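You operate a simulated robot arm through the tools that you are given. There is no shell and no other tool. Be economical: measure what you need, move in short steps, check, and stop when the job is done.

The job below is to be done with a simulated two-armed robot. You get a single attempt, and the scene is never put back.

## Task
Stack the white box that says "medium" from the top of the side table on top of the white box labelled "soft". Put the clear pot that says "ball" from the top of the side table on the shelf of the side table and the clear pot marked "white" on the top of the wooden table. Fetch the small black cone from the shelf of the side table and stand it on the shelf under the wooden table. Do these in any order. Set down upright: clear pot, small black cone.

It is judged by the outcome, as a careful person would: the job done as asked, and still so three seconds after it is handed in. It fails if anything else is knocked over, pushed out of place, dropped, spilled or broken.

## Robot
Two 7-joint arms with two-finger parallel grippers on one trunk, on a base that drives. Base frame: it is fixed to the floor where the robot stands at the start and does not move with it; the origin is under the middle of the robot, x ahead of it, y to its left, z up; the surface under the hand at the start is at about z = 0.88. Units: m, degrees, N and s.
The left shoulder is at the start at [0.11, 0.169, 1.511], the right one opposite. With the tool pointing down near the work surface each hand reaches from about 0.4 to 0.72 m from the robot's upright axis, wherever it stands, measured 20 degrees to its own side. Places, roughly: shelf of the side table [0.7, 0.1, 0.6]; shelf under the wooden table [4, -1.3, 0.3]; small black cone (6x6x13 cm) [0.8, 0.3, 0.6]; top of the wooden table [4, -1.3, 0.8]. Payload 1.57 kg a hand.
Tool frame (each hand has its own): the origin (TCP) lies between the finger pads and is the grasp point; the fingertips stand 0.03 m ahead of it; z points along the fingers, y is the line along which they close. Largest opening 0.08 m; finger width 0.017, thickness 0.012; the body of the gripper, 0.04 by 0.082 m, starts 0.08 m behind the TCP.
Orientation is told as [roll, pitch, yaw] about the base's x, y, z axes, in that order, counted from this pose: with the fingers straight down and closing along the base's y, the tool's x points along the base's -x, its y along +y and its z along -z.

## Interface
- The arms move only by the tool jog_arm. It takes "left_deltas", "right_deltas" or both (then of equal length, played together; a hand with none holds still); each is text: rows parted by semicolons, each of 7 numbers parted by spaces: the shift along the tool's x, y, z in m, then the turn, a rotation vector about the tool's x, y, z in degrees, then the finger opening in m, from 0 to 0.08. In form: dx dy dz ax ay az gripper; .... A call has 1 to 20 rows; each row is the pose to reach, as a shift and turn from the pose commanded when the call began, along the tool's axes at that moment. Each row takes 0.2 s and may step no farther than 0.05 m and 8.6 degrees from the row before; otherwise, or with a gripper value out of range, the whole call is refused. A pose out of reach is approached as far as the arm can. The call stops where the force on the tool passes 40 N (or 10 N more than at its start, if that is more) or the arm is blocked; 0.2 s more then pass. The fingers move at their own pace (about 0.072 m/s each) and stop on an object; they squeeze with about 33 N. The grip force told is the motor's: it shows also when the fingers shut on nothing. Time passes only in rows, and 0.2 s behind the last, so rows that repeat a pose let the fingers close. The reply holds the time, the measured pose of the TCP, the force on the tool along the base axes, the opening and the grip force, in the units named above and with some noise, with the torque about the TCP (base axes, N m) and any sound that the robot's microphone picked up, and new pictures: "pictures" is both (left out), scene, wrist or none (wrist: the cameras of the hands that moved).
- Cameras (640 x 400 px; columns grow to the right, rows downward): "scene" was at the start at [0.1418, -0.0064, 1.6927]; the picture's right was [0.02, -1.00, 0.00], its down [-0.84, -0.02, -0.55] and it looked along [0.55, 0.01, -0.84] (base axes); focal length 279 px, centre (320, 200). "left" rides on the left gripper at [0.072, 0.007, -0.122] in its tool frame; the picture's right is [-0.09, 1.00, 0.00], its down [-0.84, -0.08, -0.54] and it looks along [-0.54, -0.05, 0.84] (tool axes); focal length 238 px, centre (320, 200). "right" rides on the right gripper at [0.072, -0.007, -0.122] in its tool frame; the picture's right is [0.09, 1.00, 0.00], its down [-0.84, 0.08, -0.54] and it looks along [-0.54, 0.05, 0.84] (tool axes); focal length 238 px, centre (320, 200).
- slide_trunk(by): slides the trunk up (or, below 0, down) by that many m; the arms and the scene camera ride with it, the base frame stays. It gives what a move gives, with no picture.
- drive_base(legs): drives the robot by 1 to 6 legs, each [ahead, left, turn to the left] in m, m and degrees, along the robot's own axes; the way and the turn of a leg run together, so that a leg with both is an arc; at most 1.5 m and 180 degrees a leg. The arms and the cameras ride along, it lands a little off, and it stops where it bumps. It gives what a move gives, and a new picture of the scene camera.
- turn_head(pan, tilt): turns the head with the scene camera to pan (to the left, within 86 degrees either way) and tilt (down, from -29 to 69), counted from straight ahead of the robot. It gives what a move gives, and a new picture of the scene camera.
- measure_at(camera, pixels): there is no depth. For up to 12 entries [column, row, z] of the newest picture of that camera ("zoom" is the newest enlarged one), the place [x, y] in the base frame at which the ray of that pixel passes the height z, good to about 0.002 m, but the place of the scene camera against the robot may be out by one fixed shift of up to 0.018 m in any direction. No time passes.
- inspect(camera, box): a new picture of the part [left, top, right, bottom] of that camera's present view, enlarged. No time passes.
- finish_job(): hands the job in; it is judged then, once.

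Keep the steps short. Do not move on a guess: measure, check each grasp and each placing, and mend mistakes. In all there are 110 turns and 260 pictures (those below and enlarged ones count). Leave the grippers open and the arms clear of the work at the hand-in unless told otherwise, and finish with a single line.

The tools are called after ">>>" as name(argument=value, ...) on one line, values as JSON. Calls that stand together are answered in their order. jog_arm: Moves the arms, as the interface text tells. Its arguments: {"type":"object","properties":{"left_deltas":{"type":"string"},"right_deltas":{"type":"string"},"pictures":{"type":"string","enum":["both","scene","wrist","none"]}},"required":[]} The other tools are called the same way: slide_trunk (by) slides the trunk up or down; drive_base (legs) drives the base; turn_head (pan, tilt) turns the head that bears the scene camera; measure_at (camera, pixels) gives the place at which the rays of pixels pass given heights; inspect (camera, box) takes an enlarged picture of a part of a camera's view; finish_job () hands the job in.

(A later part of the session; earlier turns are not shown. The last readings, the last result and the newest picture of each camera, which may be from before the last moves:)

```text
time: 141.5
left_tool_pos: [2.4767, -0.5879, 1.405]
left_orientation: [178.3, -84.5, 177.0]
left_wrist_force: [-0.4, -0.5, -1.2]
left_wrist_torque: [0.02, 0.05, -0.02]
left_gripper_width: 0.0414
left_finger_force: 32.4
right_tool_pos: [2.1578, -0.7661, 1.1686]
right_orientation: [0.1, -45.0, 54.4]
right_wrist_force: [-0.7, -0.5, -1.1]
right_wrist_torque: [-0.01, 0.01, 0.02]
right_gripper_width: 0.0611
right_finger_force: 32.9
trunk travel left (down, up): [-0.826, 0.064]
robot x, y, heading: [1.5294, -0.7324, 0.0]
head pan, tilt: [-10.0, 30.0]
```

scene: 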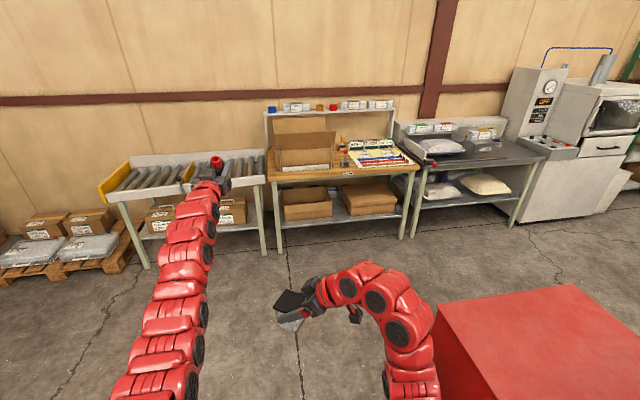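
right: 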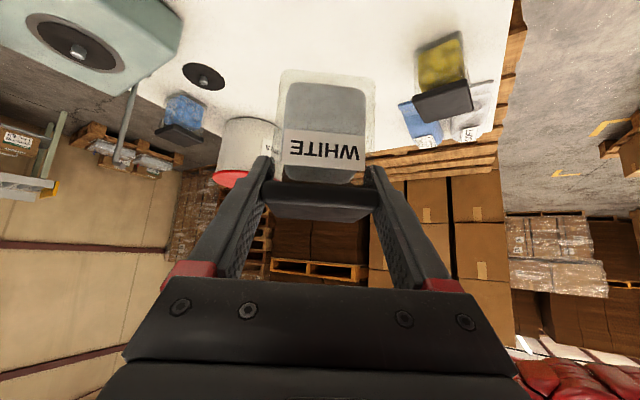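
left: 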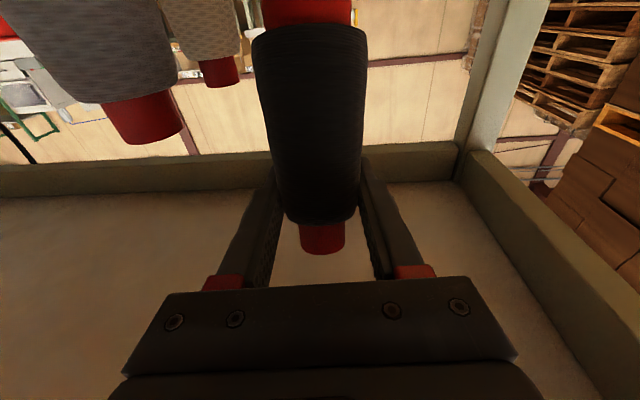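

Through the gap. Enlarge and measure the wooden table.

>>> inspect(camera="scene", box=[250, 90, 440, 250])

>>> measure_at(camera="scene", pixels=[[275, 182, 0.8], [420, 167, 0.8], [268, 152, 0.8], [282, 220, 0.3], [402, 212, 0.3], [282, 256, 0.0], [402, 238, 0.0], [340, 173, 0.8], [333, 195, 0.3], [440, 300, 0.65]])

```text
2.50 times, centred on (345, 170) of scene
```

zoom: 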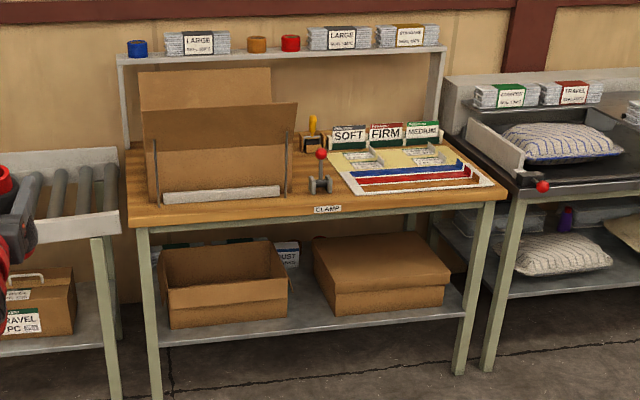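

```text
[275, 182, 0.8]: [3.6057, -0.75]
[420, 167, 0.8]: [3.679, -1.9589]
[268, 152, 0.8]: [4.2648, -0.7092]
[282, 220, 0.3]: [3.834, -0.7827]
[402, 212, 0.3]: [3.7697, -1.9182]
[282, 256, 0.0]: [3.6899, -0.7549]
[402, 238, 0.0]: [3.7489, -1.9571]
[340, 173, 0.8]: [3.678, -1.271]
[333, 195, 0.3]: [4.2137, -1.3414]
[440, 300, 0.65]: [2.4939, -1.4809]
```

Table front edge x≈3.68, y from -0.74 to -1.96. I'll go nearer and look for free spots.

>>> drive_base(legs=[[0.95, -0.3, 0]])

>>> turn_head(pan=-8, tilt=38)

>>> inspect(camera="scene", box=[200, 60, 480, 240])

```text
time: 146.7
left_tool_pos: [3.4398, -0.8918, 1.4046]
left_orientation: [178.5, -84.5, 176.9]
left_wrist_force: [-0.3, 0.1, -1.4]
left_wrist_torque: [0.0, 0.03, -0.04]
left_gripper_width: 0.0414
left_finger_force: 32.9
right_tool_pos: [3.1186, -1.0689, 1.1672]
right_orientation: [0.0, -44.9, 54.5]
right_wrist_force: [0.5, -0.1, -0.2]
right_wrist_torque: [-0.01, 0.01, 0.03]
right_gripper_width: 0.0611
right_finger_force: 32.5
trunk travel left (down, up): [-0.826, 0.064]
robot x, y, heading: [2.4914, -1.0345, 0.3]
head pan, tilt: [-10.0, 30.0]
```

scene: 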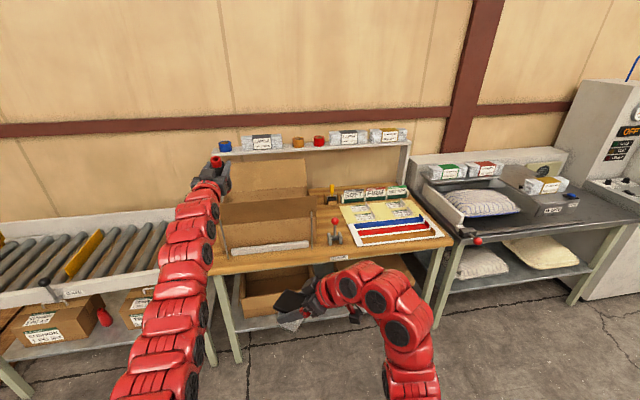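

```text
time: 147.4
left_tool_pos: [3.4375, -0.8925, 1.4051]
left_orientation: [178.3, -84.6, 177.0]
left_wrist_force: [0.3, -0.2, -1.2]
left_wrist_torque: [0.01, -0.02, -0.03]
left_gripper_width: 0.0413
left_finger_force: 32.7
right_tool_pos: [3.1194, -1.0692, 1.1685]
right_orientation: [0.1, -44.9, 54.3]
right_wrist_force: [-0.1, -0.7, -0.9]
right_wrist_torque: [0.01, 0.0, 0.02]
right_gripper_width: 0.0613
right_finger_force: 32.8
trunk travel left (down, up): [-0.826, 0.064]
robot x, y, heading: [2.4914, -1.0361, -0.3]
head pan, tilt: [-8.0, 38.0]
```

scene: 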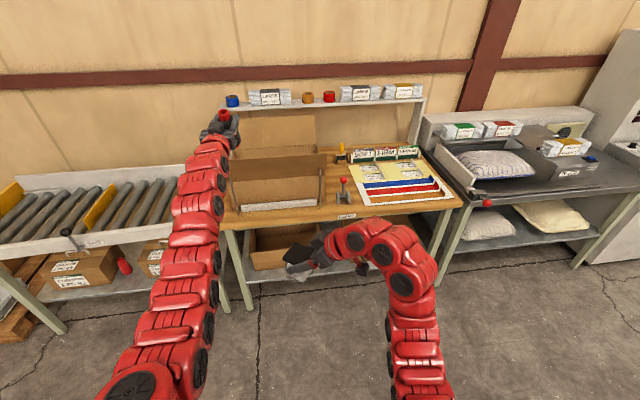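

```text
2.22 times, centred on (340, 150) of scene
```

zoom: 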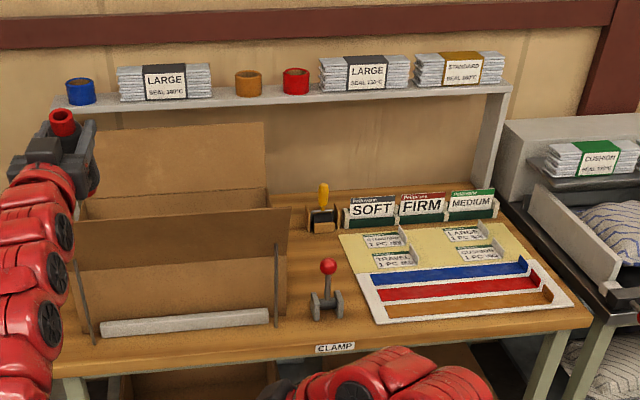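

Bare wood lies between the stand's lip (ends at zoom x≈268) and the clamp (x≈310), and along the front strip. Measure there.

>>> measure_at(camera="zoom", pixels=[[268, 322, 0.8], [102, 336, 0.8], [285, 360, 0.8], [200, 366, 0.8], [311, 318, 0.8], [343, 315, 0.8], [370, 322, 0.8], [100, 374, 0.8], [285, 342, 0.8], [590, 326, 0.8]])

```text
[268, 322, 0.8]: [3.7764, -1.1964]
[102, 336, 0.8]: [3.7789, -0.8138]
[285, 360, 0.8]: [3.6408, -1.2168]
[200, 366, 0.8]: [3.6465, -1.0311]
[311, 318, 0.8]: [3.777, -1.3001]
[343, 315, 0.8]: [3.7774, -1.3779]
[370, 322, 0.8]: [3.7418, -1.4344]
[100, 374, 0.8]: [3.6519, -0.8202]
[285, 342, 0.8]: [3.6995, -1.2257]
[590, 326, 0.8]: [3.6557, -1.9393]
```

Spot chosen: (3.71, -1.12), a 13 cm strip of bare wood. Drive so the right hand comes over it; the left cone passes well above everything (stand and rack tops <1.2).

>>> drive_base(legs=[[0.58, -0.05, 0.3]])

>>> turn_head(pan=-5, tilt=52)

>>> inspect(camera="right", box=[0, 0, 640, 400])

```text
time: 150.7
left_tool_pos: [4.0179, -0.9429, 1.4056]
left_orientation: [178.3, -84.6, 177.1]
left_wrist_force: [0.4, 0.1, -2.3]
left_wrist_torque: [-0.02, 0.03, -0.01]
left_gripper_width: 0.0414
left_finger_force: 33.6
right_tool_pos: [3.698, -1.1195, 1.1681]
right_orientation: [0.0, -44.9, 54.4]
right_wrist_force: [-0.9, 0.5, -0.9]
right_wrist_torque: [-0.02, 0.0, -0.02]
right_gripper_width: 0.0609
right_finger_force: 33.0
trunk travel left (down, up): [-0.826, 0.064]
robot x, y, heading: [3.0731, -1.0835, -0.1]
head pan, tilt: [-8.0, 38.0]
```

scene: 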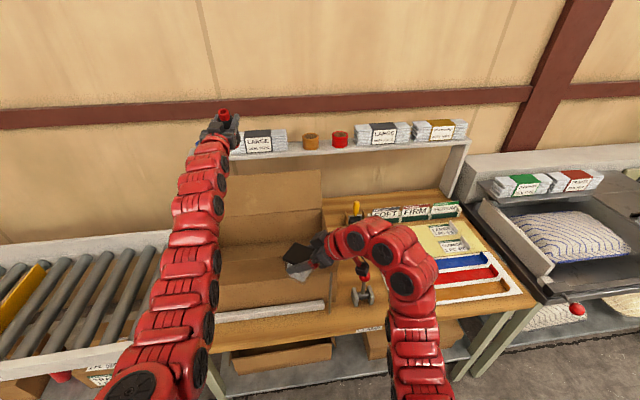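

```text
time: 151.5
left_tool_pos: [4.0194, -0.943, 1.4047]
left_orientation: [178.4, -84.6, 177.0]
left_wrist_force: [-1.1, 0.4, -1.0]
left_wrist_torque: [0.0, 0.02, -0.01]
left_gripper_width: 0.0415
left_finger_force: 33.1
right_tool_pos: [3.6978, -1.12, 1.1679]
right_orientation: [0.0, -44.9, 54.3]
right_wrist_force: [0.4, -0.3, -1.0]
right_wrist_torque: [0.01, 0.01, -0.01]
right_gripper_width: 0.061
right_finger_force: 32.9
trunk travel left (down, up): [-0.826, 0.064]
robot x, y, heading: [3.0709, -1.085, -0.0]
head pan, tilt: [-5.0, 52.0]
```

scene: 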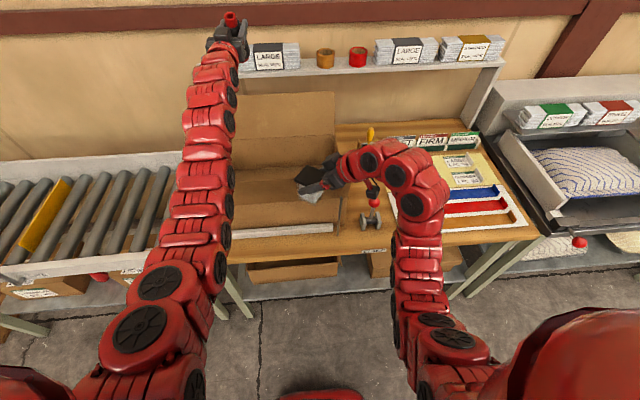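

```text
1.00 times, centred on (320, 200) of right (not enlarged: the box is as wide or as high as the picture)
```

zoom: 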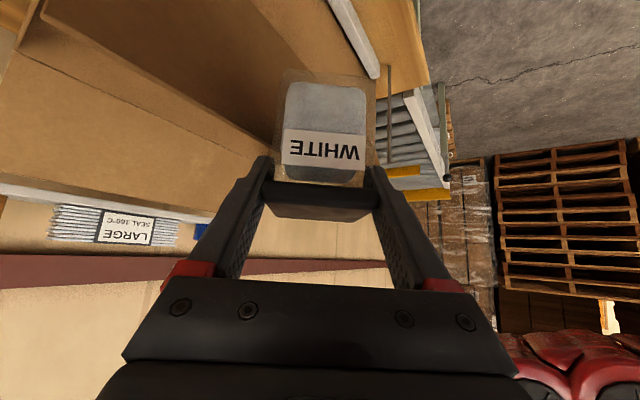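

>>> inspect(camera="scene", box=[220, 160, 420, 285])

>>> measure_at(camera="zoom", pixels=[[200, 250, 0.8], [200, 296, 0.8], [350, 236, 0.8], [350, 280, 0.8], [370, 228, 0.8], [450, 213, 0.8], [290, 262, 0.8]])

```text
3.20 times, centred on (320, 222) of scene
```

zoom: 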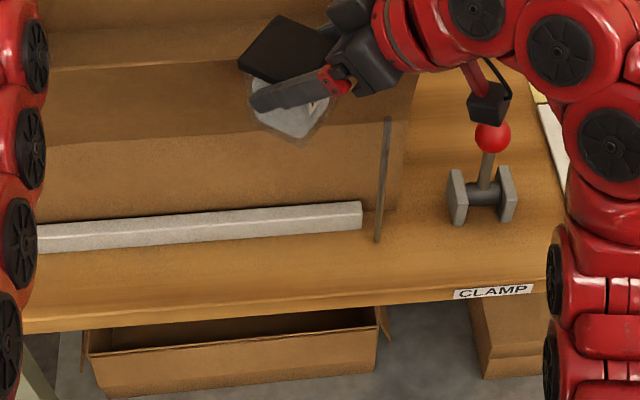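

```text
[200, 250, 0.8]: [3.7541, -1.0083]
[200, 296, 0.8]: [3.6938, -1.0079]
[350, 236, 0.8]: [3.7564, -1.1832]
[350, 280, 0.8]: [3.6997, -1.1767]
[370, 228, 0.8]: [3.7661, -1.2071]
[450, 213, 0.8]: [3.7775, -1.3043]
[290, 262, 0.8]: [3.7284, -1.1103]
```

The strip between lip and edge is about 7 cm. I'll turn the hand to yaw ≈3° so the pot sits square, and lower to z 1.05 to look with the wrist camera.

>>> jog_arm(right_deltas="0.0089 0.0013 0.012 4.5 0 4.5 0.03; 0.0178 0.0025 0.0239 9 0 9 0.03; 0.0266 0.0038 0.0359 13.5 0 13.5 0.03; 0.0355 0.005 0.0479 18 0 18 0.03; 0.0444 0.0063 0.0598 22.5 0 22.5 0.03; 0.0533 0.0075 0.0718 27 0 27 0.03; 0.0621 0.0088 0.0837 31.5 0 31.5 0.03; 0.071 0.01 0.0957 36 0 36 0.03")

```text
time: 153.3
left_tool_pos: [4.0179, -0.9433, 1.4058]
left_orientation: [178.6, -84.6, 176.8]
left_wrist_force: [-0.2, -0.3, -1.3]
left_wrist_torque: [0.0, 0.02, -0.01]
left_gripper_width: 0.0415
left_finger_force: 33.3
right_tool_pos: [3.7008, -1.1008, 1.0491]
right_orientation: [-0.2, -44.9, 3.6]
right_wrist_force: [-1.0, 0.3, -0.8]
right_wrist_torque: [0.04, 0.02, 0.02]
right_gripper_width: 0.0612
right_finger_force: 32.4
trunk travel left (down, up): [-0.826, 0.064]
robot x, y, heading: [3.0661, -1.0833, -0.1]
head pan, tilt: [-5.0, 52.0]
```

scene: 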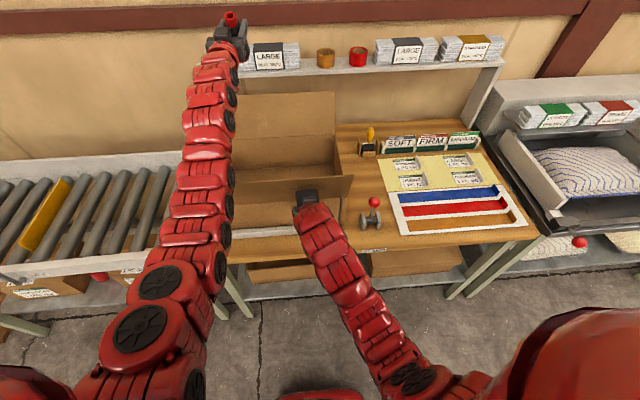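
right: 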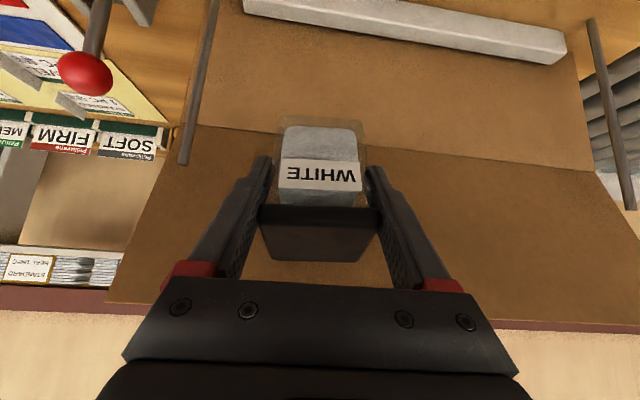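

>>> measure_at(camera="right", pixels=[[300, 14, 0.8], [300, 14, 0.83], [500, 48, 0.8], [300, 27, 0.83], [90, 45, 0.8], [545, 65, 0.83]])

>>> inspect(camera="scene", box=[200, 190, 400, 290])

```text
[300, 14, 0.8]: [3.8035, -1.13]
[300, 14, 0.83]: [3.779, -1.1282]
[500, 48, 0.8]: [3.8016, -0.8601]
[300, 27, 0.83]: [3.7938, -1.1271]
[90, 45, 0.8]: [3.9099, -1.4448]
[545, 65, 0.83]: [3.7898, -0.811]
```

```text
3.20 times, centred on (300, 240) of scene
```

zoom: 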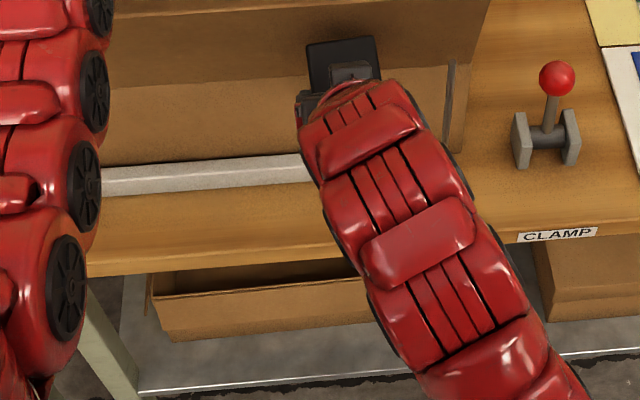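

>>> inspect(camera="right", box=[400, 0, 600, 100])

>>> measure_at(camera="right", pixels=[[500, 22, 0.8], [450, 14, 0.8], [500, 22, 0.81], [450, 2, 0.8]])

```text
3.20 times, centred on (500, 50) of right
```

zoom: 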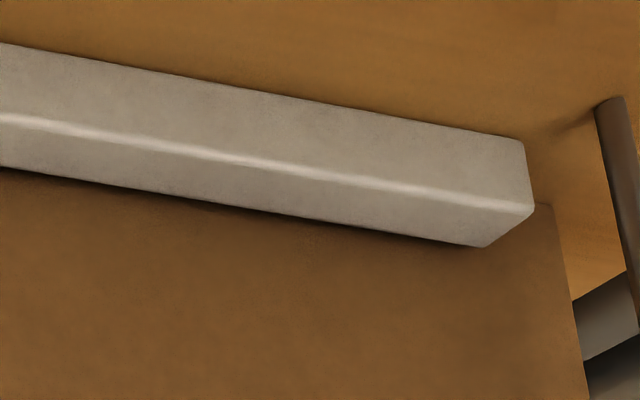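

```text
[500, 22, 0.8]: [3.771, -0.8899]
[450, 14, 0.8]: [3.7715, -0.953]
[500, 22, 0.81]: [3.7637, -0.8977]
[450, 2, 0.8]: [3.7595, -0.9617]
```

Wrist camera puts the lip at x≈3.768 and the edge at ≈3.695. I'll descend at x 3.70 to z 0.895, then look again.

>>> jog_arm(right_deltas="0.03 0 0.03 0 0 0 0.03; 0.06 0 0.06 0 0 0 0.03; 0.085 0 0.085 0 0 0 0.03; 0.102 0 0.102 0 0 0 0.03; 0.109 0 0.109 0 0 0 0.03")

```text
time: 154.5
left_tool_pos: [4.0186, -0.9427, 1.4044]
left_orientation: [178.4, -84.6, 177.0]
left_wrist_force: [-0.6, -0.8, -1.8]
left_wrist_torque: [-0.01, 0.02, 0.01]
left_gripper_width: 0.0416
left_finger_force: 33.5
right_tool_pos: [3.7008, -1.0998, 0.8946]
right_orientation: [-0.1, -44.9, 3.4]
right_wrist_force: [0.0, 0.6, -0.9]
right_wrist_torque: [0.0, 0.03, -0.02]
right_gripper_width: 0.0609
right_finger_force: 33.5
trunk travel left (down, up): [-0.826, 0.064]
robot x, y, heading: [3.0728, -1.0855, -0.1]
head pan, tilt: [-5.0, 52.0]
```

scene: 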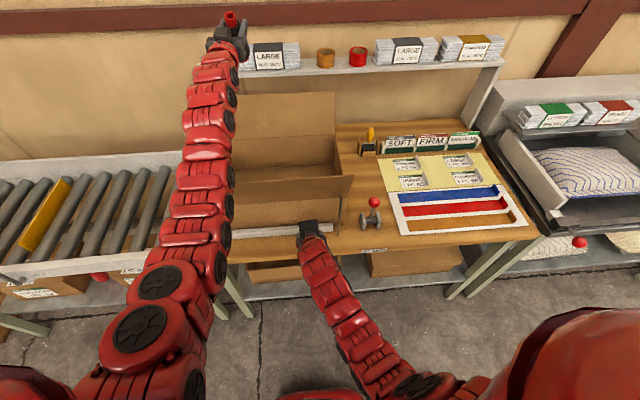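
right: 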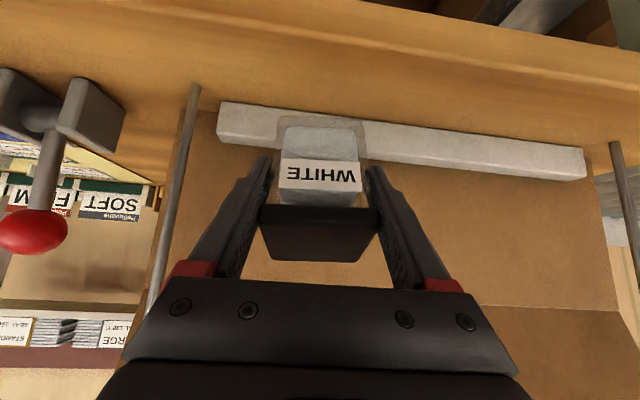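

>>> inspect(camera="right", box=[220, 0, 440, 140])

>>> measure_at(camera="right", pixels=[[400, 30, 0.8], [400, 50, 0.8], [240, 102, 0.8], [450, 133, 0.8], [550, 148, 0.8], [320, 118, 0.825]])

```text
2.86 times, centred on (330, 70) of right
```

zoom: 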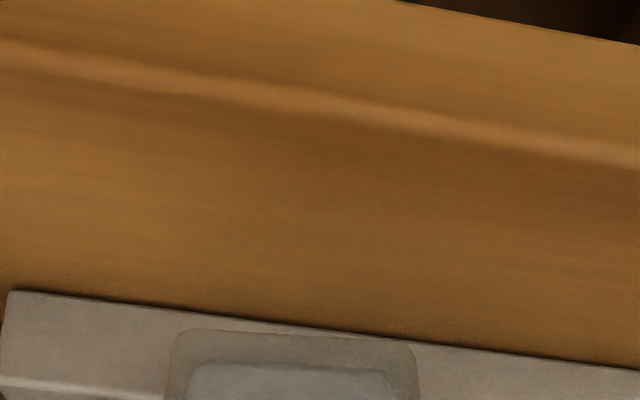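

```text
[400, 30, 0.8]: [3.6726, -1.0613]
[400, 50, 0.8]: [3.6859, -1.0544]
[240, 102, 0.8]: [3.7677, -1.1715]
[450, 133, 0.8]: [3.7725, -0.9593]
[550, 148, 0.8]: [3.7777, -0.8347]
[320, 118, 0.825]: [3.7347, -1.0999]
```

The wrist picture shows the pot has swung about 45° in the grip (its axis now lies along the fingers), probably from brushing the leaning box flap. I'll back away and right to the open area in front of the clamp, and turn the hand vertical, which brings the pot upright again.

>>> jog_arm(right_deltas="0.007 0.0016 -0.0306 0 0 0 0.03; 0.014 0.0032 -0.0612 0 0 0 0.03; 0.021 0.0048 -0.0918 0 0 0 0.03; 0.0151 -0.0326 -0.1009 0 5.6 0 0.03; 0.0092 -0.07 -0.11 0 11.2 0 0.03; 0.0032 -0.1075 -0.119 0 16.9 0 0.03; -0.0027 -0.1449 -0.1281 0 22.5 0 0.03; -0.0086 -0.1823 -0.1372 0 28.1 0 0.03; -0.0146 -0.2198 -0.1462 0 33.7 0 0.03; -0.0205 -0.2572 -0.1553 0 39.4 0 0.03; -0.0264 -0.2946 -0.1644 0 45 0 0.03")

```text
time: 156.9
left_tool_pos: [4.019, -0.9435, 1.4039]
left_orientation: [177.8, -84.6, 177.6]
left_wrist_force: [0.4, 1.1, -1.7]
left_wrist_torque: [0.02, 0.02, 0.05]
left_gripper_width: 0.041
left_finger_force: 32.9
right_tool_pos: [3.6211, -1.401, 1.0184]
right_orientation: [-0.3, 0.1, 3.8]
right_wrist_force: [0.4, -1.0, 0.6]
right_wrist_torque: [0.0, 0.02, 0.02]
right_gripper_width: 0.0612
right_finger_force: 32.9
right hand out of reach, approached as far as the arm can: row 11
trunk travel left (down, up): [-0.826, 0.064]
robot x, y, heading: [3.07, -1.0835, 0.1]
head pan, tilt: [-5.0, 52.0]
```

scene: 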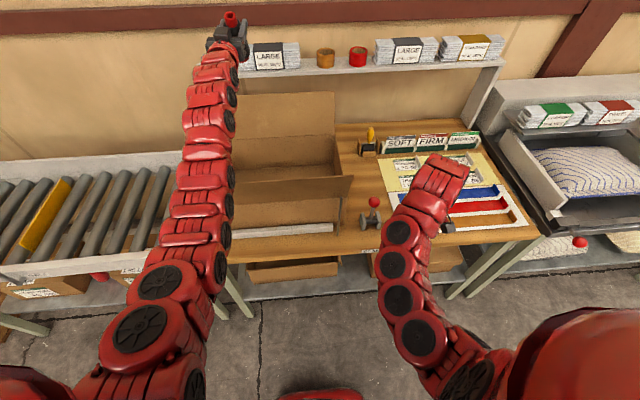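
right: 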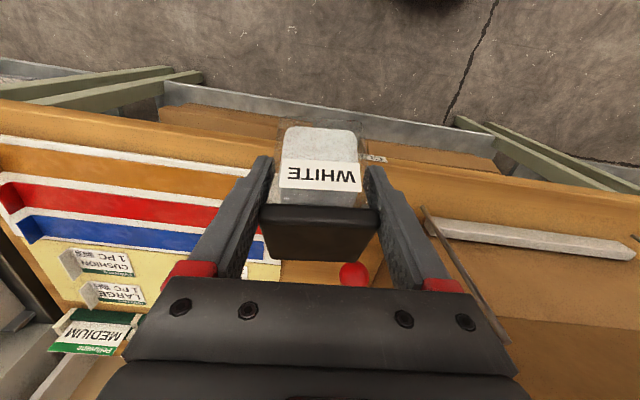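

The pot is back along the vertical. Zoom to locate the mat corner, clamp and table edge.

>>> inspect(camera="right", box=[160, 90, 480, 290])

>>> measure_at(camera="right", pixels=[[250, 160, 0.8], [245, 173, 0.8], [200, 135, 0.8], [390, 165, 0.8], [420, 208, 0.8], [275, 262, 0.8], [445, 222, 0.8], [352, 273, 0.92]])

```text
2.00 times, centred on (320, 190) of right
```

zoom: 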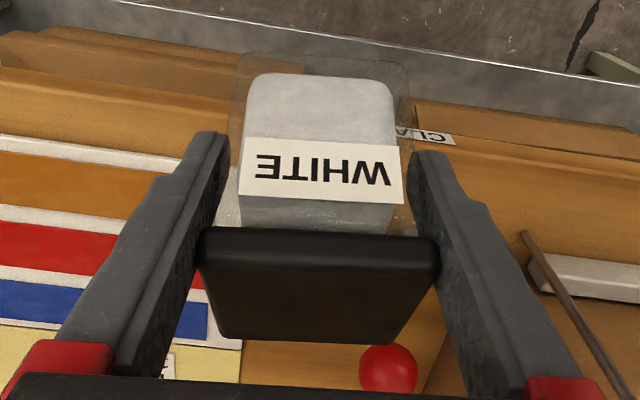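

```text
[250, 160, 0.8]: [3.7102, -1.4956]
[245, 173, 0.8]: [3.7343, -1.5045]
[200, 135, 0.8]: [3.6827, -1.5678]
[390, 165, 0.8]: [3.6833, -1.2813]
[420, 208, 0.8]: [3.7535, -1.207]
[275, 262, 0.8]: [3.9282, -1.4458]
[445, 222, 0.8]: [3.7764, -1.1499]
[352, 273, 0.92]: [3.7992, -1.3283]
```

Free spot: (3.72, -1.40), in front of the clamp and left of the mat. Move over it and lower gently.

>>> jog_arm(right_deltas="-0.033 -0.002 0 0 0 0 0.03; -0.066 -0.004 0 0 0 0 0.03; -0.0988 -0.0055 0 0 0 0 0.03; -0.0988 -0.0055 0.04 0 0 0 0.03; -0.0988 -0.0055 0.08 0 0 0 0.03; -0.0988 -0.0055 0.115 0 0 0 0.03; -0.0988 -0.0055 0.132 0 0 0 0.03")

```text
time: 158.5
left_tool_pos: [4.0184, -0.9432, 1.4045]
left_orientation: [178.5, -84.6, 177.0]
left_wrist_force: [-0.1, -0.7, -1.4]
left_wrist_torque: [0.0, 0.03, 0.01]
left_gripper_width: 0.0414
left_finger_force: 32.9
right_tool_pos: [3.7194, -1.4009, 0.8875]
right_orientation: [-0.2, 0.1, 3.4]
right_wrist_force: [-0.3, -0.4, -0.3]
right_wrist_torque: [0.04, -0.01, -0.02]
right_gripper_width: 0.0612
right_finger_force: 33.0
trunk travel left (down, up): [-0.826, 0.064]
robot x, y, heading: [3.0721, -1.084, -0.2]
head pan, tilt: [-5.0, 52.0]
```

scene: 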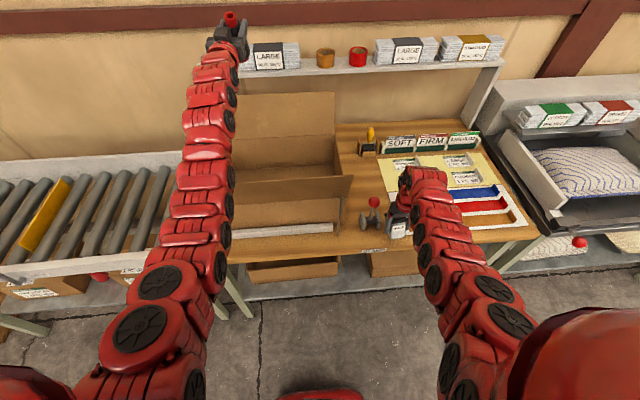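
right: 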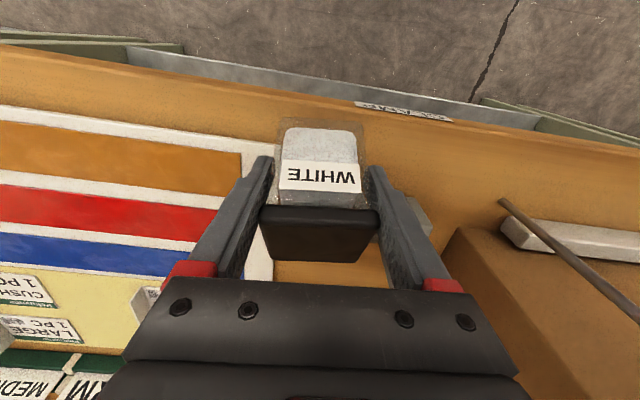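

>>> inspect(camera="scene", box=[350, 180, 450, 260])

>>> inspect(camera="right", box=[220, 60, 440, 200])

```text
5.00 times, centred on (400, 220) of scene
```

zoom: 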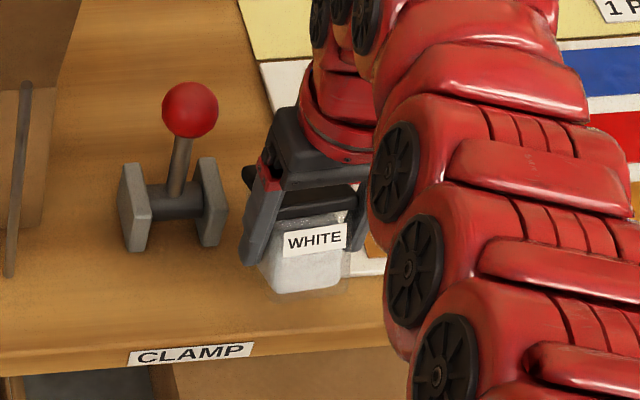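

```text
2.86 times, centred on (330, 130) of right
```

zoom: 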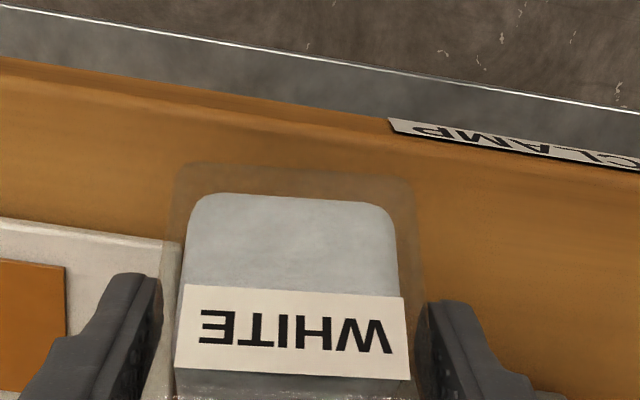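

Upright and over bare wood. Nudge 8 mm away from the mat and lower to contact.

>>> jog_arm(right_deltas="0 0.008 0 0 0 0 0.03; 0 0.008 0.008 0 0 0 0.03; 0 0.008 0.013 0 0 0 0.03; 0 0.008 0.017 0 0 0 0.03; 0 0.008 0.02 0 0 0 0.03", pictures="none")

```text
time: 159.7
left_tool_pos: [4.0169, -0.9427, 1.4053]
left_orientation: [178.5, -84.5, 176.8]
left_wrist_force: [-0.1, 0.0, -1.4]
left_wrist_torque: [0.0, 0.02, -0.02]
left_gripper_width: 0.0415
left_finger_force: 33.2
right_tool_pos: [3.7193, -1.3915, 0.8694]
right_orientation: [-0.2, -0.1, 3.5]
right_wrist_force: [-1.5, -1.7, 13.2]
right_wrist_torque: [0.32, -0.11, 0.01]
right_gripper_width: 0.061
right_finger_force: 33.3
trunk travel left (down, up): [-0.826, 0.064]
robot x, y, heading: [3.0713, -1.0849, -0.2]
head pan, tilt: [-5.0, 52.0]
```

Contact 13 N at 0.869. Release and rise straight up, then draw back.

>>> jog_arm(right_deltas="0 0 0 0 0 0 0.08; 0 0 0 0 0 0 0.08; 0 0 0 0 0 0 0.08; 0 0 -0.03 0 0 0 0.08; 0 0 -0.07 0 0 0 0.08; 0 0 -0.11 0 0 0 0.08; 0.04 0 -0.13 0 0 0 0.08; 0.08 0 -0.15 0 0 0 0.08; 0.12 0 -0.15 0 0 0 0.08; 0.12 -0.04 -0.15 0 0 0 0.08; 0.12 -0.08 -0.15 0 0 0 0.08")

>>> inspect(camera="scene", box=[330, 170, 450, 265])

```text
time: 162.1
left_tool_pos: [4.0194, -0.9428, 1.4057]
left_orientation: [178.5, -84.6, 177.0]
left_wrist_force: [0.8, -0.3, -1.2]
left_wrist_torque: [-0.01, 0.01, 0.02]
left_gripper_width: 0.0415
left_finger_force: 32.7
right_tool_pos: [3.6017, -1.4784, 1.0164]
right_orientation: [0.0, -0.1, 3.5]
right_wrist_force: [0.1, -0.8, -0.1]
right_wrist_torque: [-0.04, 0.01, -0.03]
right_gripper_width: 0.0801
right_finger_force: 0.0
trunk travel left (down, up): [-0.826, 0.064]
robot x, y, heading: [3.0724, -1.089, -0.0]
head pan, tilt: [-5.0, 52.0]
```

scene: 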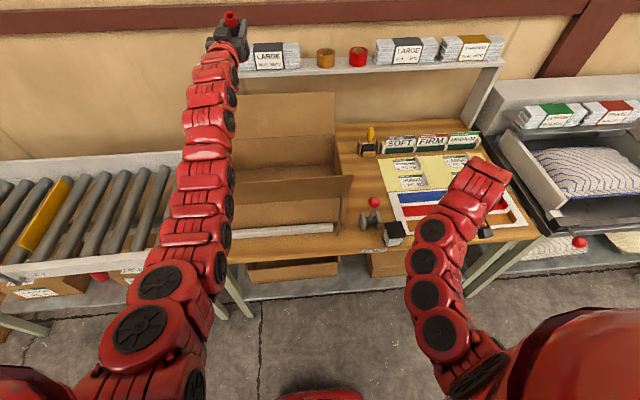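
right: 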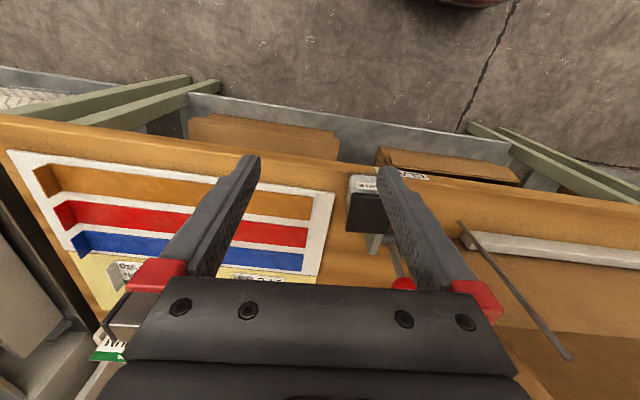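

```text
4.21 times, centred on (390, 218) of scene
```

zoom: 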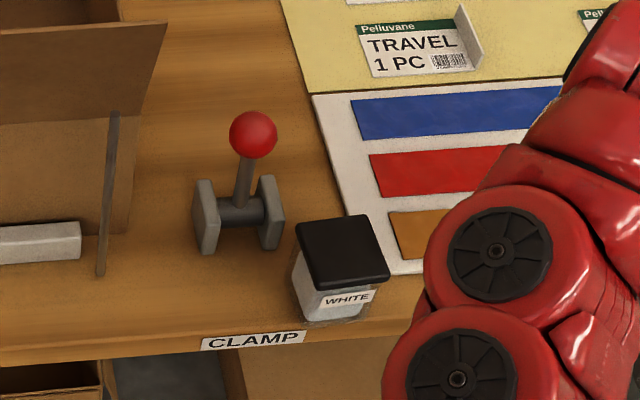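

WHITE stands upright. Now the cone: back off and shift left, tuck the right hand inward, and lower the trunk to view the lower shelf.

>>> drive_base(legs=[[-0.6, 0.1, 0]])

>>> jog_arm(right_deltas="0 0.04 -0.02 0 0 0 0.08; 0 0.08 -0.04 0 0 0 0.08; 0 0.12 -0.06 0 0 0 0.08; 0 0.16 -0.08 0 0 0 0.08; 0 0.2 -0.1 0 0 0 0.08", pictures="none")

>>> slide_trunk(by=-0.4)

>>> slide_trunk(by=-0.4)

>>> turn_head(pan=-5, tilt=22)

>>> inspect(camera="scene", box=[180, 130, 500, 330])

```text
time: 165.5
left_tool_pos: [3.4128, -0.8409, 1.4054]
left_orientation: [178.4, -84.6, 177.1]
left_wrist_force: [-0.4, 0.7, -2.1]
left_wrist_torque: [0.0, 0.0, 0.0]
left_gripper_width: 0.0414
left_finger_force: 32.6
right_tool_pos: [2.9966, -1.3767, 1.0162]
right_orientation: [0.0, 0.1, 3.6]
right_wrist_force: [0.1, -0.2, -0.2]
right_wrist_torque: [-0.03, -0.02, 0.01]
right_gripper_width: 0.0799
right_finger_force: 0.0
trunk travel left (down, up): [-0.826, 0.064]
robot x, y, heading: [2.4649, -0.986, -0.1]
head pan, tilt: [-5.0, 52.0]
```

scene: 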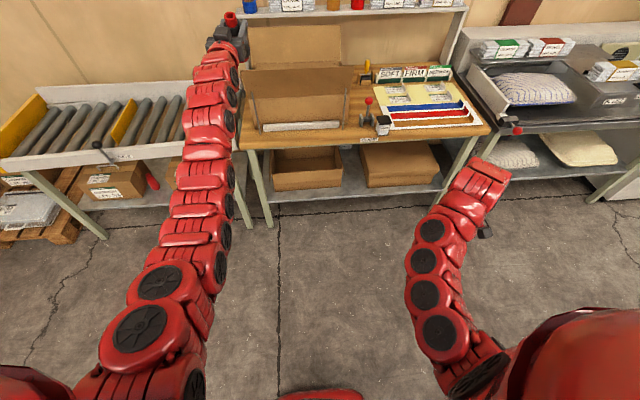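

```text
time: 166.7
left_tool_pos: [3.4122, -0.8422, 1.4049]
left_orientation: [177.6, -84.6, 177.9]
left_wrist_force: [0.3, 0.8, -1.6]
left_wrist_torque: [0.0, -0.02, -0.02]
left_gripper_width: 0.0415
left_finger_force: 33.1
right_tool_pos: [2.9567, -1.2866, 1.0614]
right_orientation: [-6.1, -2.4, 1.3]
right_wrist_force: [-3.4, 4.2, 2.5]
right_wrist_torque: [-0.31, -0.31, -0.04]
right_gripper_width: 0.0801
right_finger_force: 0.1
right hand out of reach, approached as far as the arm can: row 1, 2, 3, 4, 5
trunk travel left (down, up): [-0.826, 0.064]
robot x, y, heading: [2.4659, -0.985, 0.1]
head pan, tilt: [-5.0, 52.0]
```

```text
time: 170.6
left_tool_pos: [3.4109, -0.84, 1.0051]
left_orientation: [178.5, -84.5, 177.1]
left_wrist_force: [-0.4, -0.1, -2.1]
left_wrist_torque: [0.0, 0.02, -0.02]
left_gripper_width: 0.0415
left_finger_force: 32.7
right_tool_pos: [2.9637, -1.2618, 0.6626]
right_orientation: [-5.7, -3.2, 3.8]
right_wrist_force: [-0.3, 0.0, 0.5]
right_wrist_torque: [0.0, 0.05, 0.01]
right_gripper_width: 0.0803
right_finger_force: 0.1
trunk travel left (down, up): [-0.426, 0.464]
robot x, y, heading: [2.4658, -0.9868, 0.1]
head pan, tilt: [-5.0, 52.0]
```

```text
time: 174.4
left_tool_pos: [3.4125, -0.8397, 0.6047]
left_orientation: [178.4, -84.6, 177.1]
left_wrist_force: [-0.3, -0.6, -1.1]
left_wrist_torque: [0.0, 0.0, 0.01]
left_gripper_width: 0.0415
left_finger_force: 33.4
right_tool_pos: [2.9625, -1.2618, 0.2614]
right_orientation: [-5.7, -3.1, 3.9]
right_wrist_force: [-0.2, -0.5, 0.0]
right_wrist_torque: [0.03, 0.0, 0.01]
right_gripper_width: 0.0799
right_finger_force: 0.1
trunk travel left (down, up): [-0.026, 0.864]
robot x, y, heading: [2.4677, -0.9848, 0.2]
head pan, tilt: [-5.0, 52.0]
```

```text
time: 175.3
left_tool_pos: [3.4121, -0.8404, 0.6048]
left_orientation: [178.4, -84.6, 177.2]
left_wrist_force: [-0.5, 0.5, -2.2]
left_wrist_torque: [-0.03, 0.01, -0.04]
left_gripper_width: 0.0417
left_finger_force: 33.2
right_tool_pos: [2.9634, -1.2607, 0.2619]
right_orientation: [-5.7, -3.1, 3.9]
right_wrist_force: [-0.8, -0.4, 0.2]
right_wrist_torque: [-0.02, -0.03, 0.02]
right_gripper_width: 0.0799
right_finger_force: 0.1
trunk travel left (down, up): [-0.026, 0.864]
robot x, y, heading: [2.4658, -0.9855, -0.0]
head pan, tilt: [-5.0, 22.0]
```

scene: 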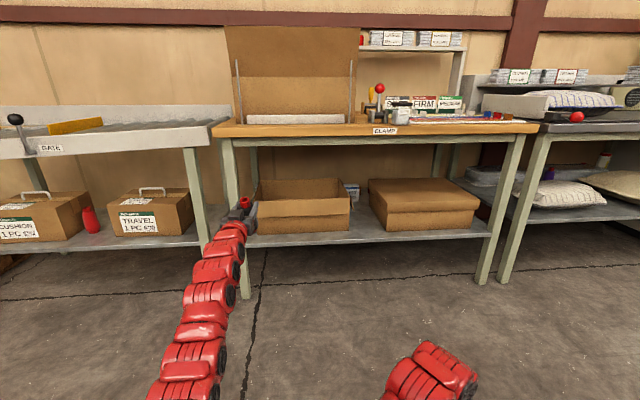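

```text
2.00 times, centred on (340, 230) of scene
```

zoom: 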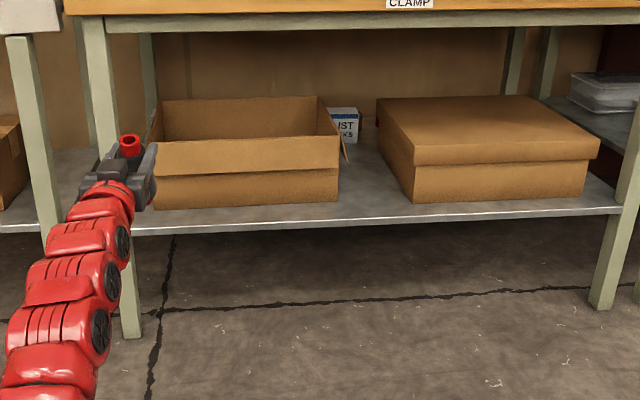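

There's a free gap on the shelf between the two boxes around zoom (375,200). Measure.

>>> measure_at(camera="zoom", pixels=[[338, 202, 0.3], [413, 203, 0.3], [375, 220, 0.3], [375, 200, 0.3], [375, 220, 0.27], [375, 220, 0.33], [380, 160, 0.3], [350, 165, 0.3], [132, 338, 0.0], [600, 308, 0.0], [620, 205, 0.3]])

```text
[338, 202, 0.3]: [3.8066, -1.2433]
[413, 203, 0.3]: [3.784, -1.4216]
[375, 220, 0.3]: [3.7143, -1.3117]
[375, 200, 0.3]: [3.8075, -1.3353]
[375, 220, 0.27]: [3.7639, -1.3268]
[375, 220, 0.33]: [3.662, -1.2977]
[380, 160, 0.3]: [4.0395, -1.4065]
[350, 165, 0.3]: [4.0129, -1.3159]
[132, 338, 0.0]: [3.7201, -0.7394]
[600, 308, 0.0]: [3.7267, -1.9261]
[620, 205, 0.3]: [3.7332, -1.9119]
```

The gap is 18 cm wide, centred near y -1.33; shelf z≈0.3. The red bin is on my right, so I'll check its clearance.

>>> turn_head(pan=-75, tilt=25)

```text
time: 176.8
left_tool_pos: [3.4111, -0.8403, 0.6057]
left_orientation: [178.4, -84.7, 177.1]
left_wrist_force: [-0.2, 0.0, -1.2]
left_wrist_torque: [-0.02, 0.03, 0.01]
left_gripper_width: 0.0416
left_finger_force: 33.4
right_tool_pos: [2.9624, -1.2625, 0.2624]
right_orientation: [-5.7, -3.2, 3.7]
right_wrist_force: [-0.4, -0.9, -0.3]
right_wrist_torque: [-0.02, -0.01, 0.0]
right_gripper_width: 0.0798
right_finger_force: 0.1
trunk travel left (down, up): [-0.026, 0.864]
robot x, y, heading: [2.4659, -0.9857, -0.0]
head pan, tilt: [-75.0, 25.0]
```

scene: 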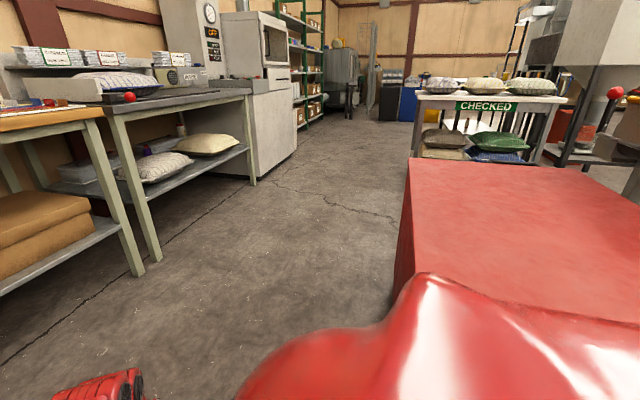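

>>> measure_at(camera="scene", pixels=[[410, 158, 0.65], [425, 262, 0.65], [410, 158, 0.7], [392, 300, 0.0], [395, 230, 0.0]])

```text
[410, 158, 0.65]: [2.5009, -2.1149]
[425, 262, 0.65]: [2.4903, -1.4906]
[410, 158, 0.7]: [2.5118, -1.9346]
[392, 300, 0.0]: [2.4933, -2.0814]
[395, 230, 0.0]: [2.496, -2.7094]
```

The bin ends at x≈2.50, so it's clear once I'm past that. First retract and lower the left hand and bring the cone back upright.

>>> jog_arm(left_deltas="0.0288 0 -0.0228 0 3.33 0 0.02; 0.0577 0 -0.0457 0 6.67 0 0.02; 0.0865 0 -0.0685 0 10 0 0.02; 0.1153 0 -0.0913 0 13.3 0 0.02; 0.1442 0 -0.1142 0 16.7 0 0.02; 0.173 0 -0.137 0 20 0 0.02", pictures="wrist")

>>> turn_head(pan=0, tilt=30)

```text
time: 178.2
left_tool_pos: [3.2926, -0.8314, 0.4196]
left_orientation: [0.5, -75.5, -5.1]
left_wrist_force: [0.1, -0.4, -1.1]
left_wrist_torque: [0.03, 0.01, 0.02]
left_gripper_width: 0.0414
left_finger_force: 33.1
right_tool_pos: [2.9622, -1.2617, 0.2621]
right_orientation: [-5.6, -3.2, 3.7]
right_wrist_force: [0.5, -0.1, -0.6]
right_wrist_torque: [-0.01, 0.02, -0.01]
right_gripper_width: 0.0797
right_finger_force: 0.0
trunk travel left (down, up): [-0.026, 0.864]
robot x, y, heading: [2.4678, -0.9866, -0.1]
head pan, tilt: [-75.0, 25.0]
```

left: 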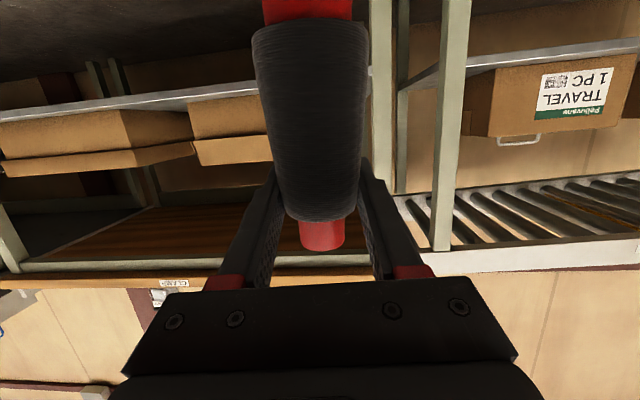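

```text
time: 179.6
left_tool_pos: [3.2934, -0.83, 0.4189]
left_orientation: [0.6, -75.4, -5.2]
left_wrist_force: [0.2, -0.1, -1.1]
left_wrist_torque: [0.03, -0.01, 0.02]
left_gripper_width: 0.0414
left_finger_force: 33.6
right_tool_pos: [2.9635, -1.2627, 0.263]
right_orientation: [-5.7, -3.1, 3.7]
right_wrist_force: [0.3, -0.3, -0.3]
right_wrist_torque: [0.0, 0.01, -0.03]
right_gripper_width: 0.0799
right_finger_force: 0.1
trunk travel left (down, up): [-0.026, 0.864]
robot x, y, heading: [2.4654, -0.9787, -0.1]
head pan, tilt: [0.0, 30.0]
```

scene: 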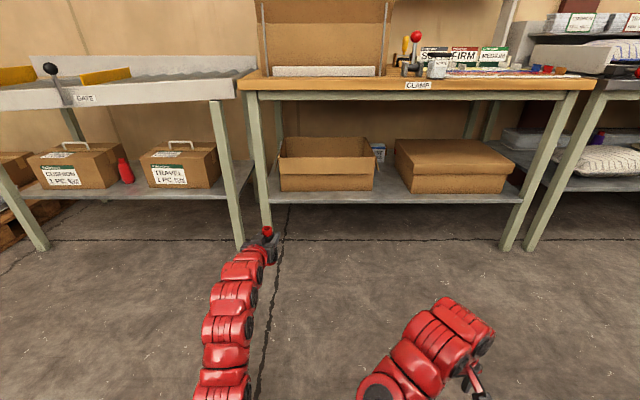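

The cone is upright again. Drive forward 0.35, then right 0.50 to face the gap.

>>> drive_base(legs=[[0.35, 0, 0], [0, -0.5, 0]])

>>> inspect(camera="left", box=[0, 0, 640, 400])

```text
time: 184.4
left_tool_pos: [3.6371, -1.3342, 0.4189]
left_orientation: [0.6, -75.4, -4.9]
left_wrist_force: [0.2, 0.0, -1.4]
left_wrist_torque: [0.01, -0.03, 0.01]
left_gripper_width: 0.0413
left_finger_force: 33.0
right_tool_pos: [3.3087, -1.7658, 0.2623]
right_orientation: [-5.7, -3.1, 3.8]
right_wrist_force: [0.3, -0.3, -0.1]
right_wrist_torque: [-0.01, -0.01, 0.02]
right_gripper_width: 0.0802
right_finger_force: 0.0
trunk travel left (down, up): [-0.026, 0.864]
robot x, y, heading: [2.8105, -1.4835, 0.4]
head pan, tilt: [0.0, 30.0]
```

scene: 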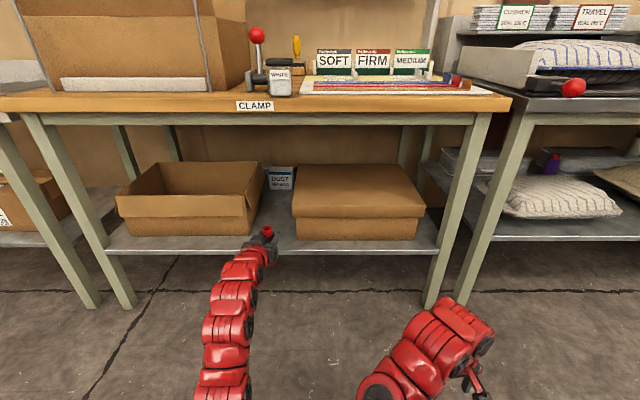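

```text
1.00 times, centred on (320, 200) of left (not enlarged: the box is as wide or as high as the picture)
```

zoom: 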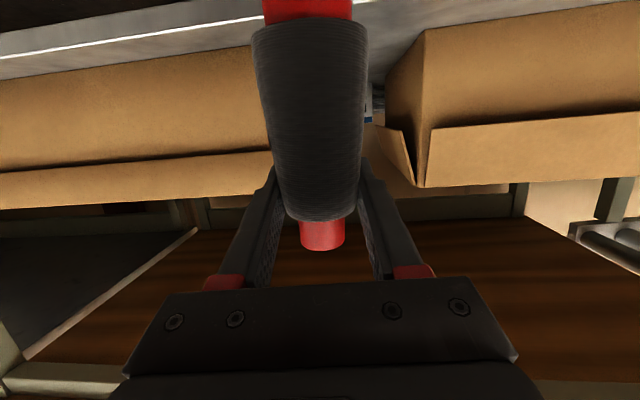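

>>> measure_at(camera="scene", pixels=[[248, 235, 0.3], [298, 240, 0.3], [320, 251, 0.3], [320, 255, 0.3], [268, 205, 0.3], [292, 205, 0.3]])

>>> inspect(camera="scene", box=[220, 150, 340, 260])

```text
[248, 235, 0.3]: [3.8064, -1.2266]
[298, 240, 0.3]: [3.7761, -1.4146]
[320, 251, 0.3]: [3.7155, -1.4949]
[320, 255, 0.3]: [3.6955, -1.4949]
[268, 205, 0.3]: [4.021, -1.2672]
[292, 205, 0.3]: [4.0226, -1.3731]
```

```text
3.64 times, centred on (280, 205) of scene
```

zoom: 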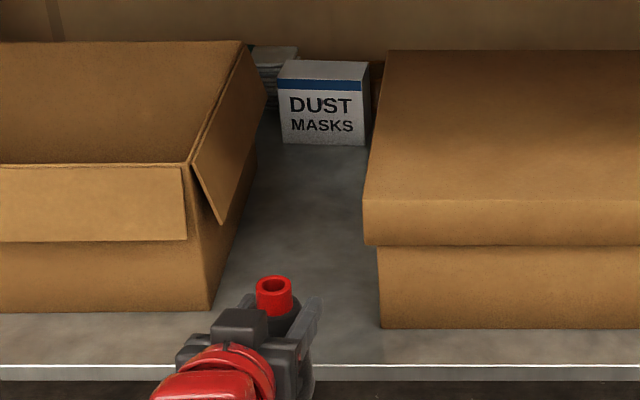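

Target (3.785, -1.343), clear of the hanging flap and the right box. Drive forward 0.148.

>>> drive_base(legs=[[0.148, -0.01, 0]])

>>> inspect(camera="scene", box=[200, 140, 360, 270])

>>> inspect(camera="left", box=[0, 0, 640, 400])

```text
time: 185.8
left_tool_pos: [3.7837, -1.3449, 0.4193]
left_orientation: [0.6, -75.4, -5.0]
left_wrist_force: [0.4, 0.0, -1.1]
left_wrist_torque: [0.01, -0.01, -0.01]
left_gripper_width: 0.0417
left_finger_force: 32.7
right_tool_pos: [3.4533, -1.776, 0.2613]
right_orientation: [-5.6, -3.1, 3.7]
right_wrist_force: [0.2, 0.4, 0.4]
right_wrist_torque: [0.01, -0.05, -0.02]
right_gripper_width: 0.0799
right_finger_force: 0.0
trunk travel left (down, up): [-0.026, 0.864]
robot x, y, heading: [2.9563, -1.4954, -0.1]
head pan, tilt: [0.0, 30.0]
```

scene: 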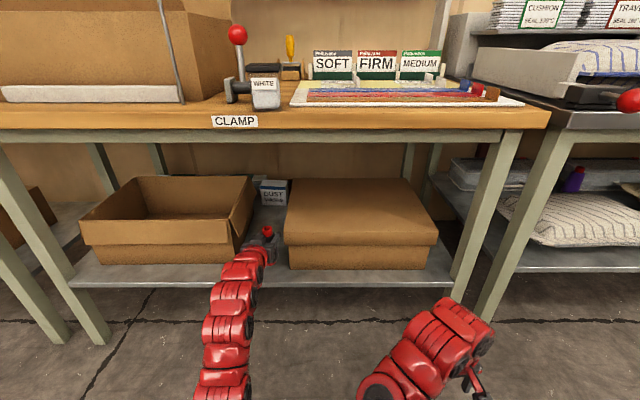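

```text
3.08 times, centred on (280, 205) of scene
```

zoom: 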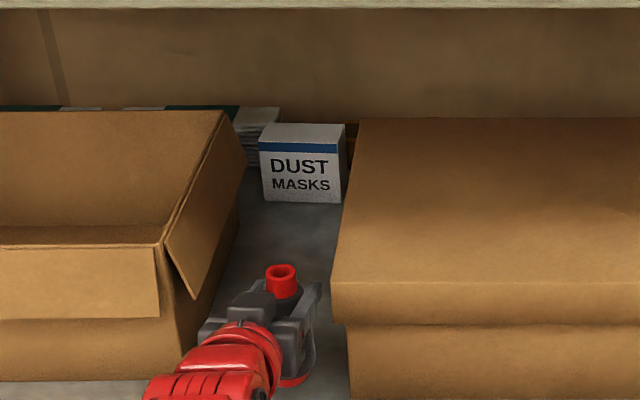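

```text
1.00 times, centred on (320, 200) of left (not enlarged: the box is as wide or as high as the picture)
```

zoom: 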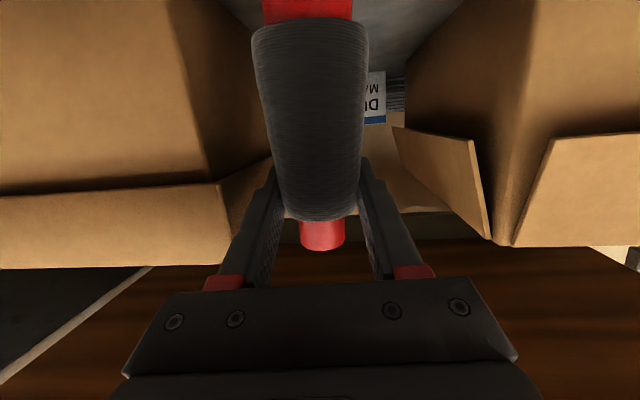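

The cone is between the boxes with room. Lower in small steps.

>>> jog_arm(left_deltas="0.0116 0 0.003 0 0 0 0.02; 0.0174 0 0.0045 0 0 0 0.02; 0.0213 0 0.0055 0 0 0 0.02; 0.0213 0 0.0055 0 0 0 0.02", pictures="none")

```text
time: 186.8
left_tool_pos: [3.7836, -1.3447, 0.3975]
left_orientation: [0.5, -75.4, -5.1]
left_wrist_force: [0.1, -0.7, -0.8]
left_wrist_torque: [-0.04, 0.02, 0.03]
left_gripper_width: 0.0413
left_finger_force: 32.7
right_tool_pos: [3.4534, -1.7754, 0.2615]
right_orientation: [-5.7, -3.1, 3.8]
right_wrist_force: [-0.2, -0.9, -0.3]
right_wrist_torque: [-0.01, 0.02, -0.01]
right_gripper_width: 0.08
right_finger_force: 0.1
trunk travel left (down, up): [-0.026, 0.864]
robot x, y, heading: [2.9547, -1.4974, 0.0]
head pan, tilt: [0.0, 30.0]
```

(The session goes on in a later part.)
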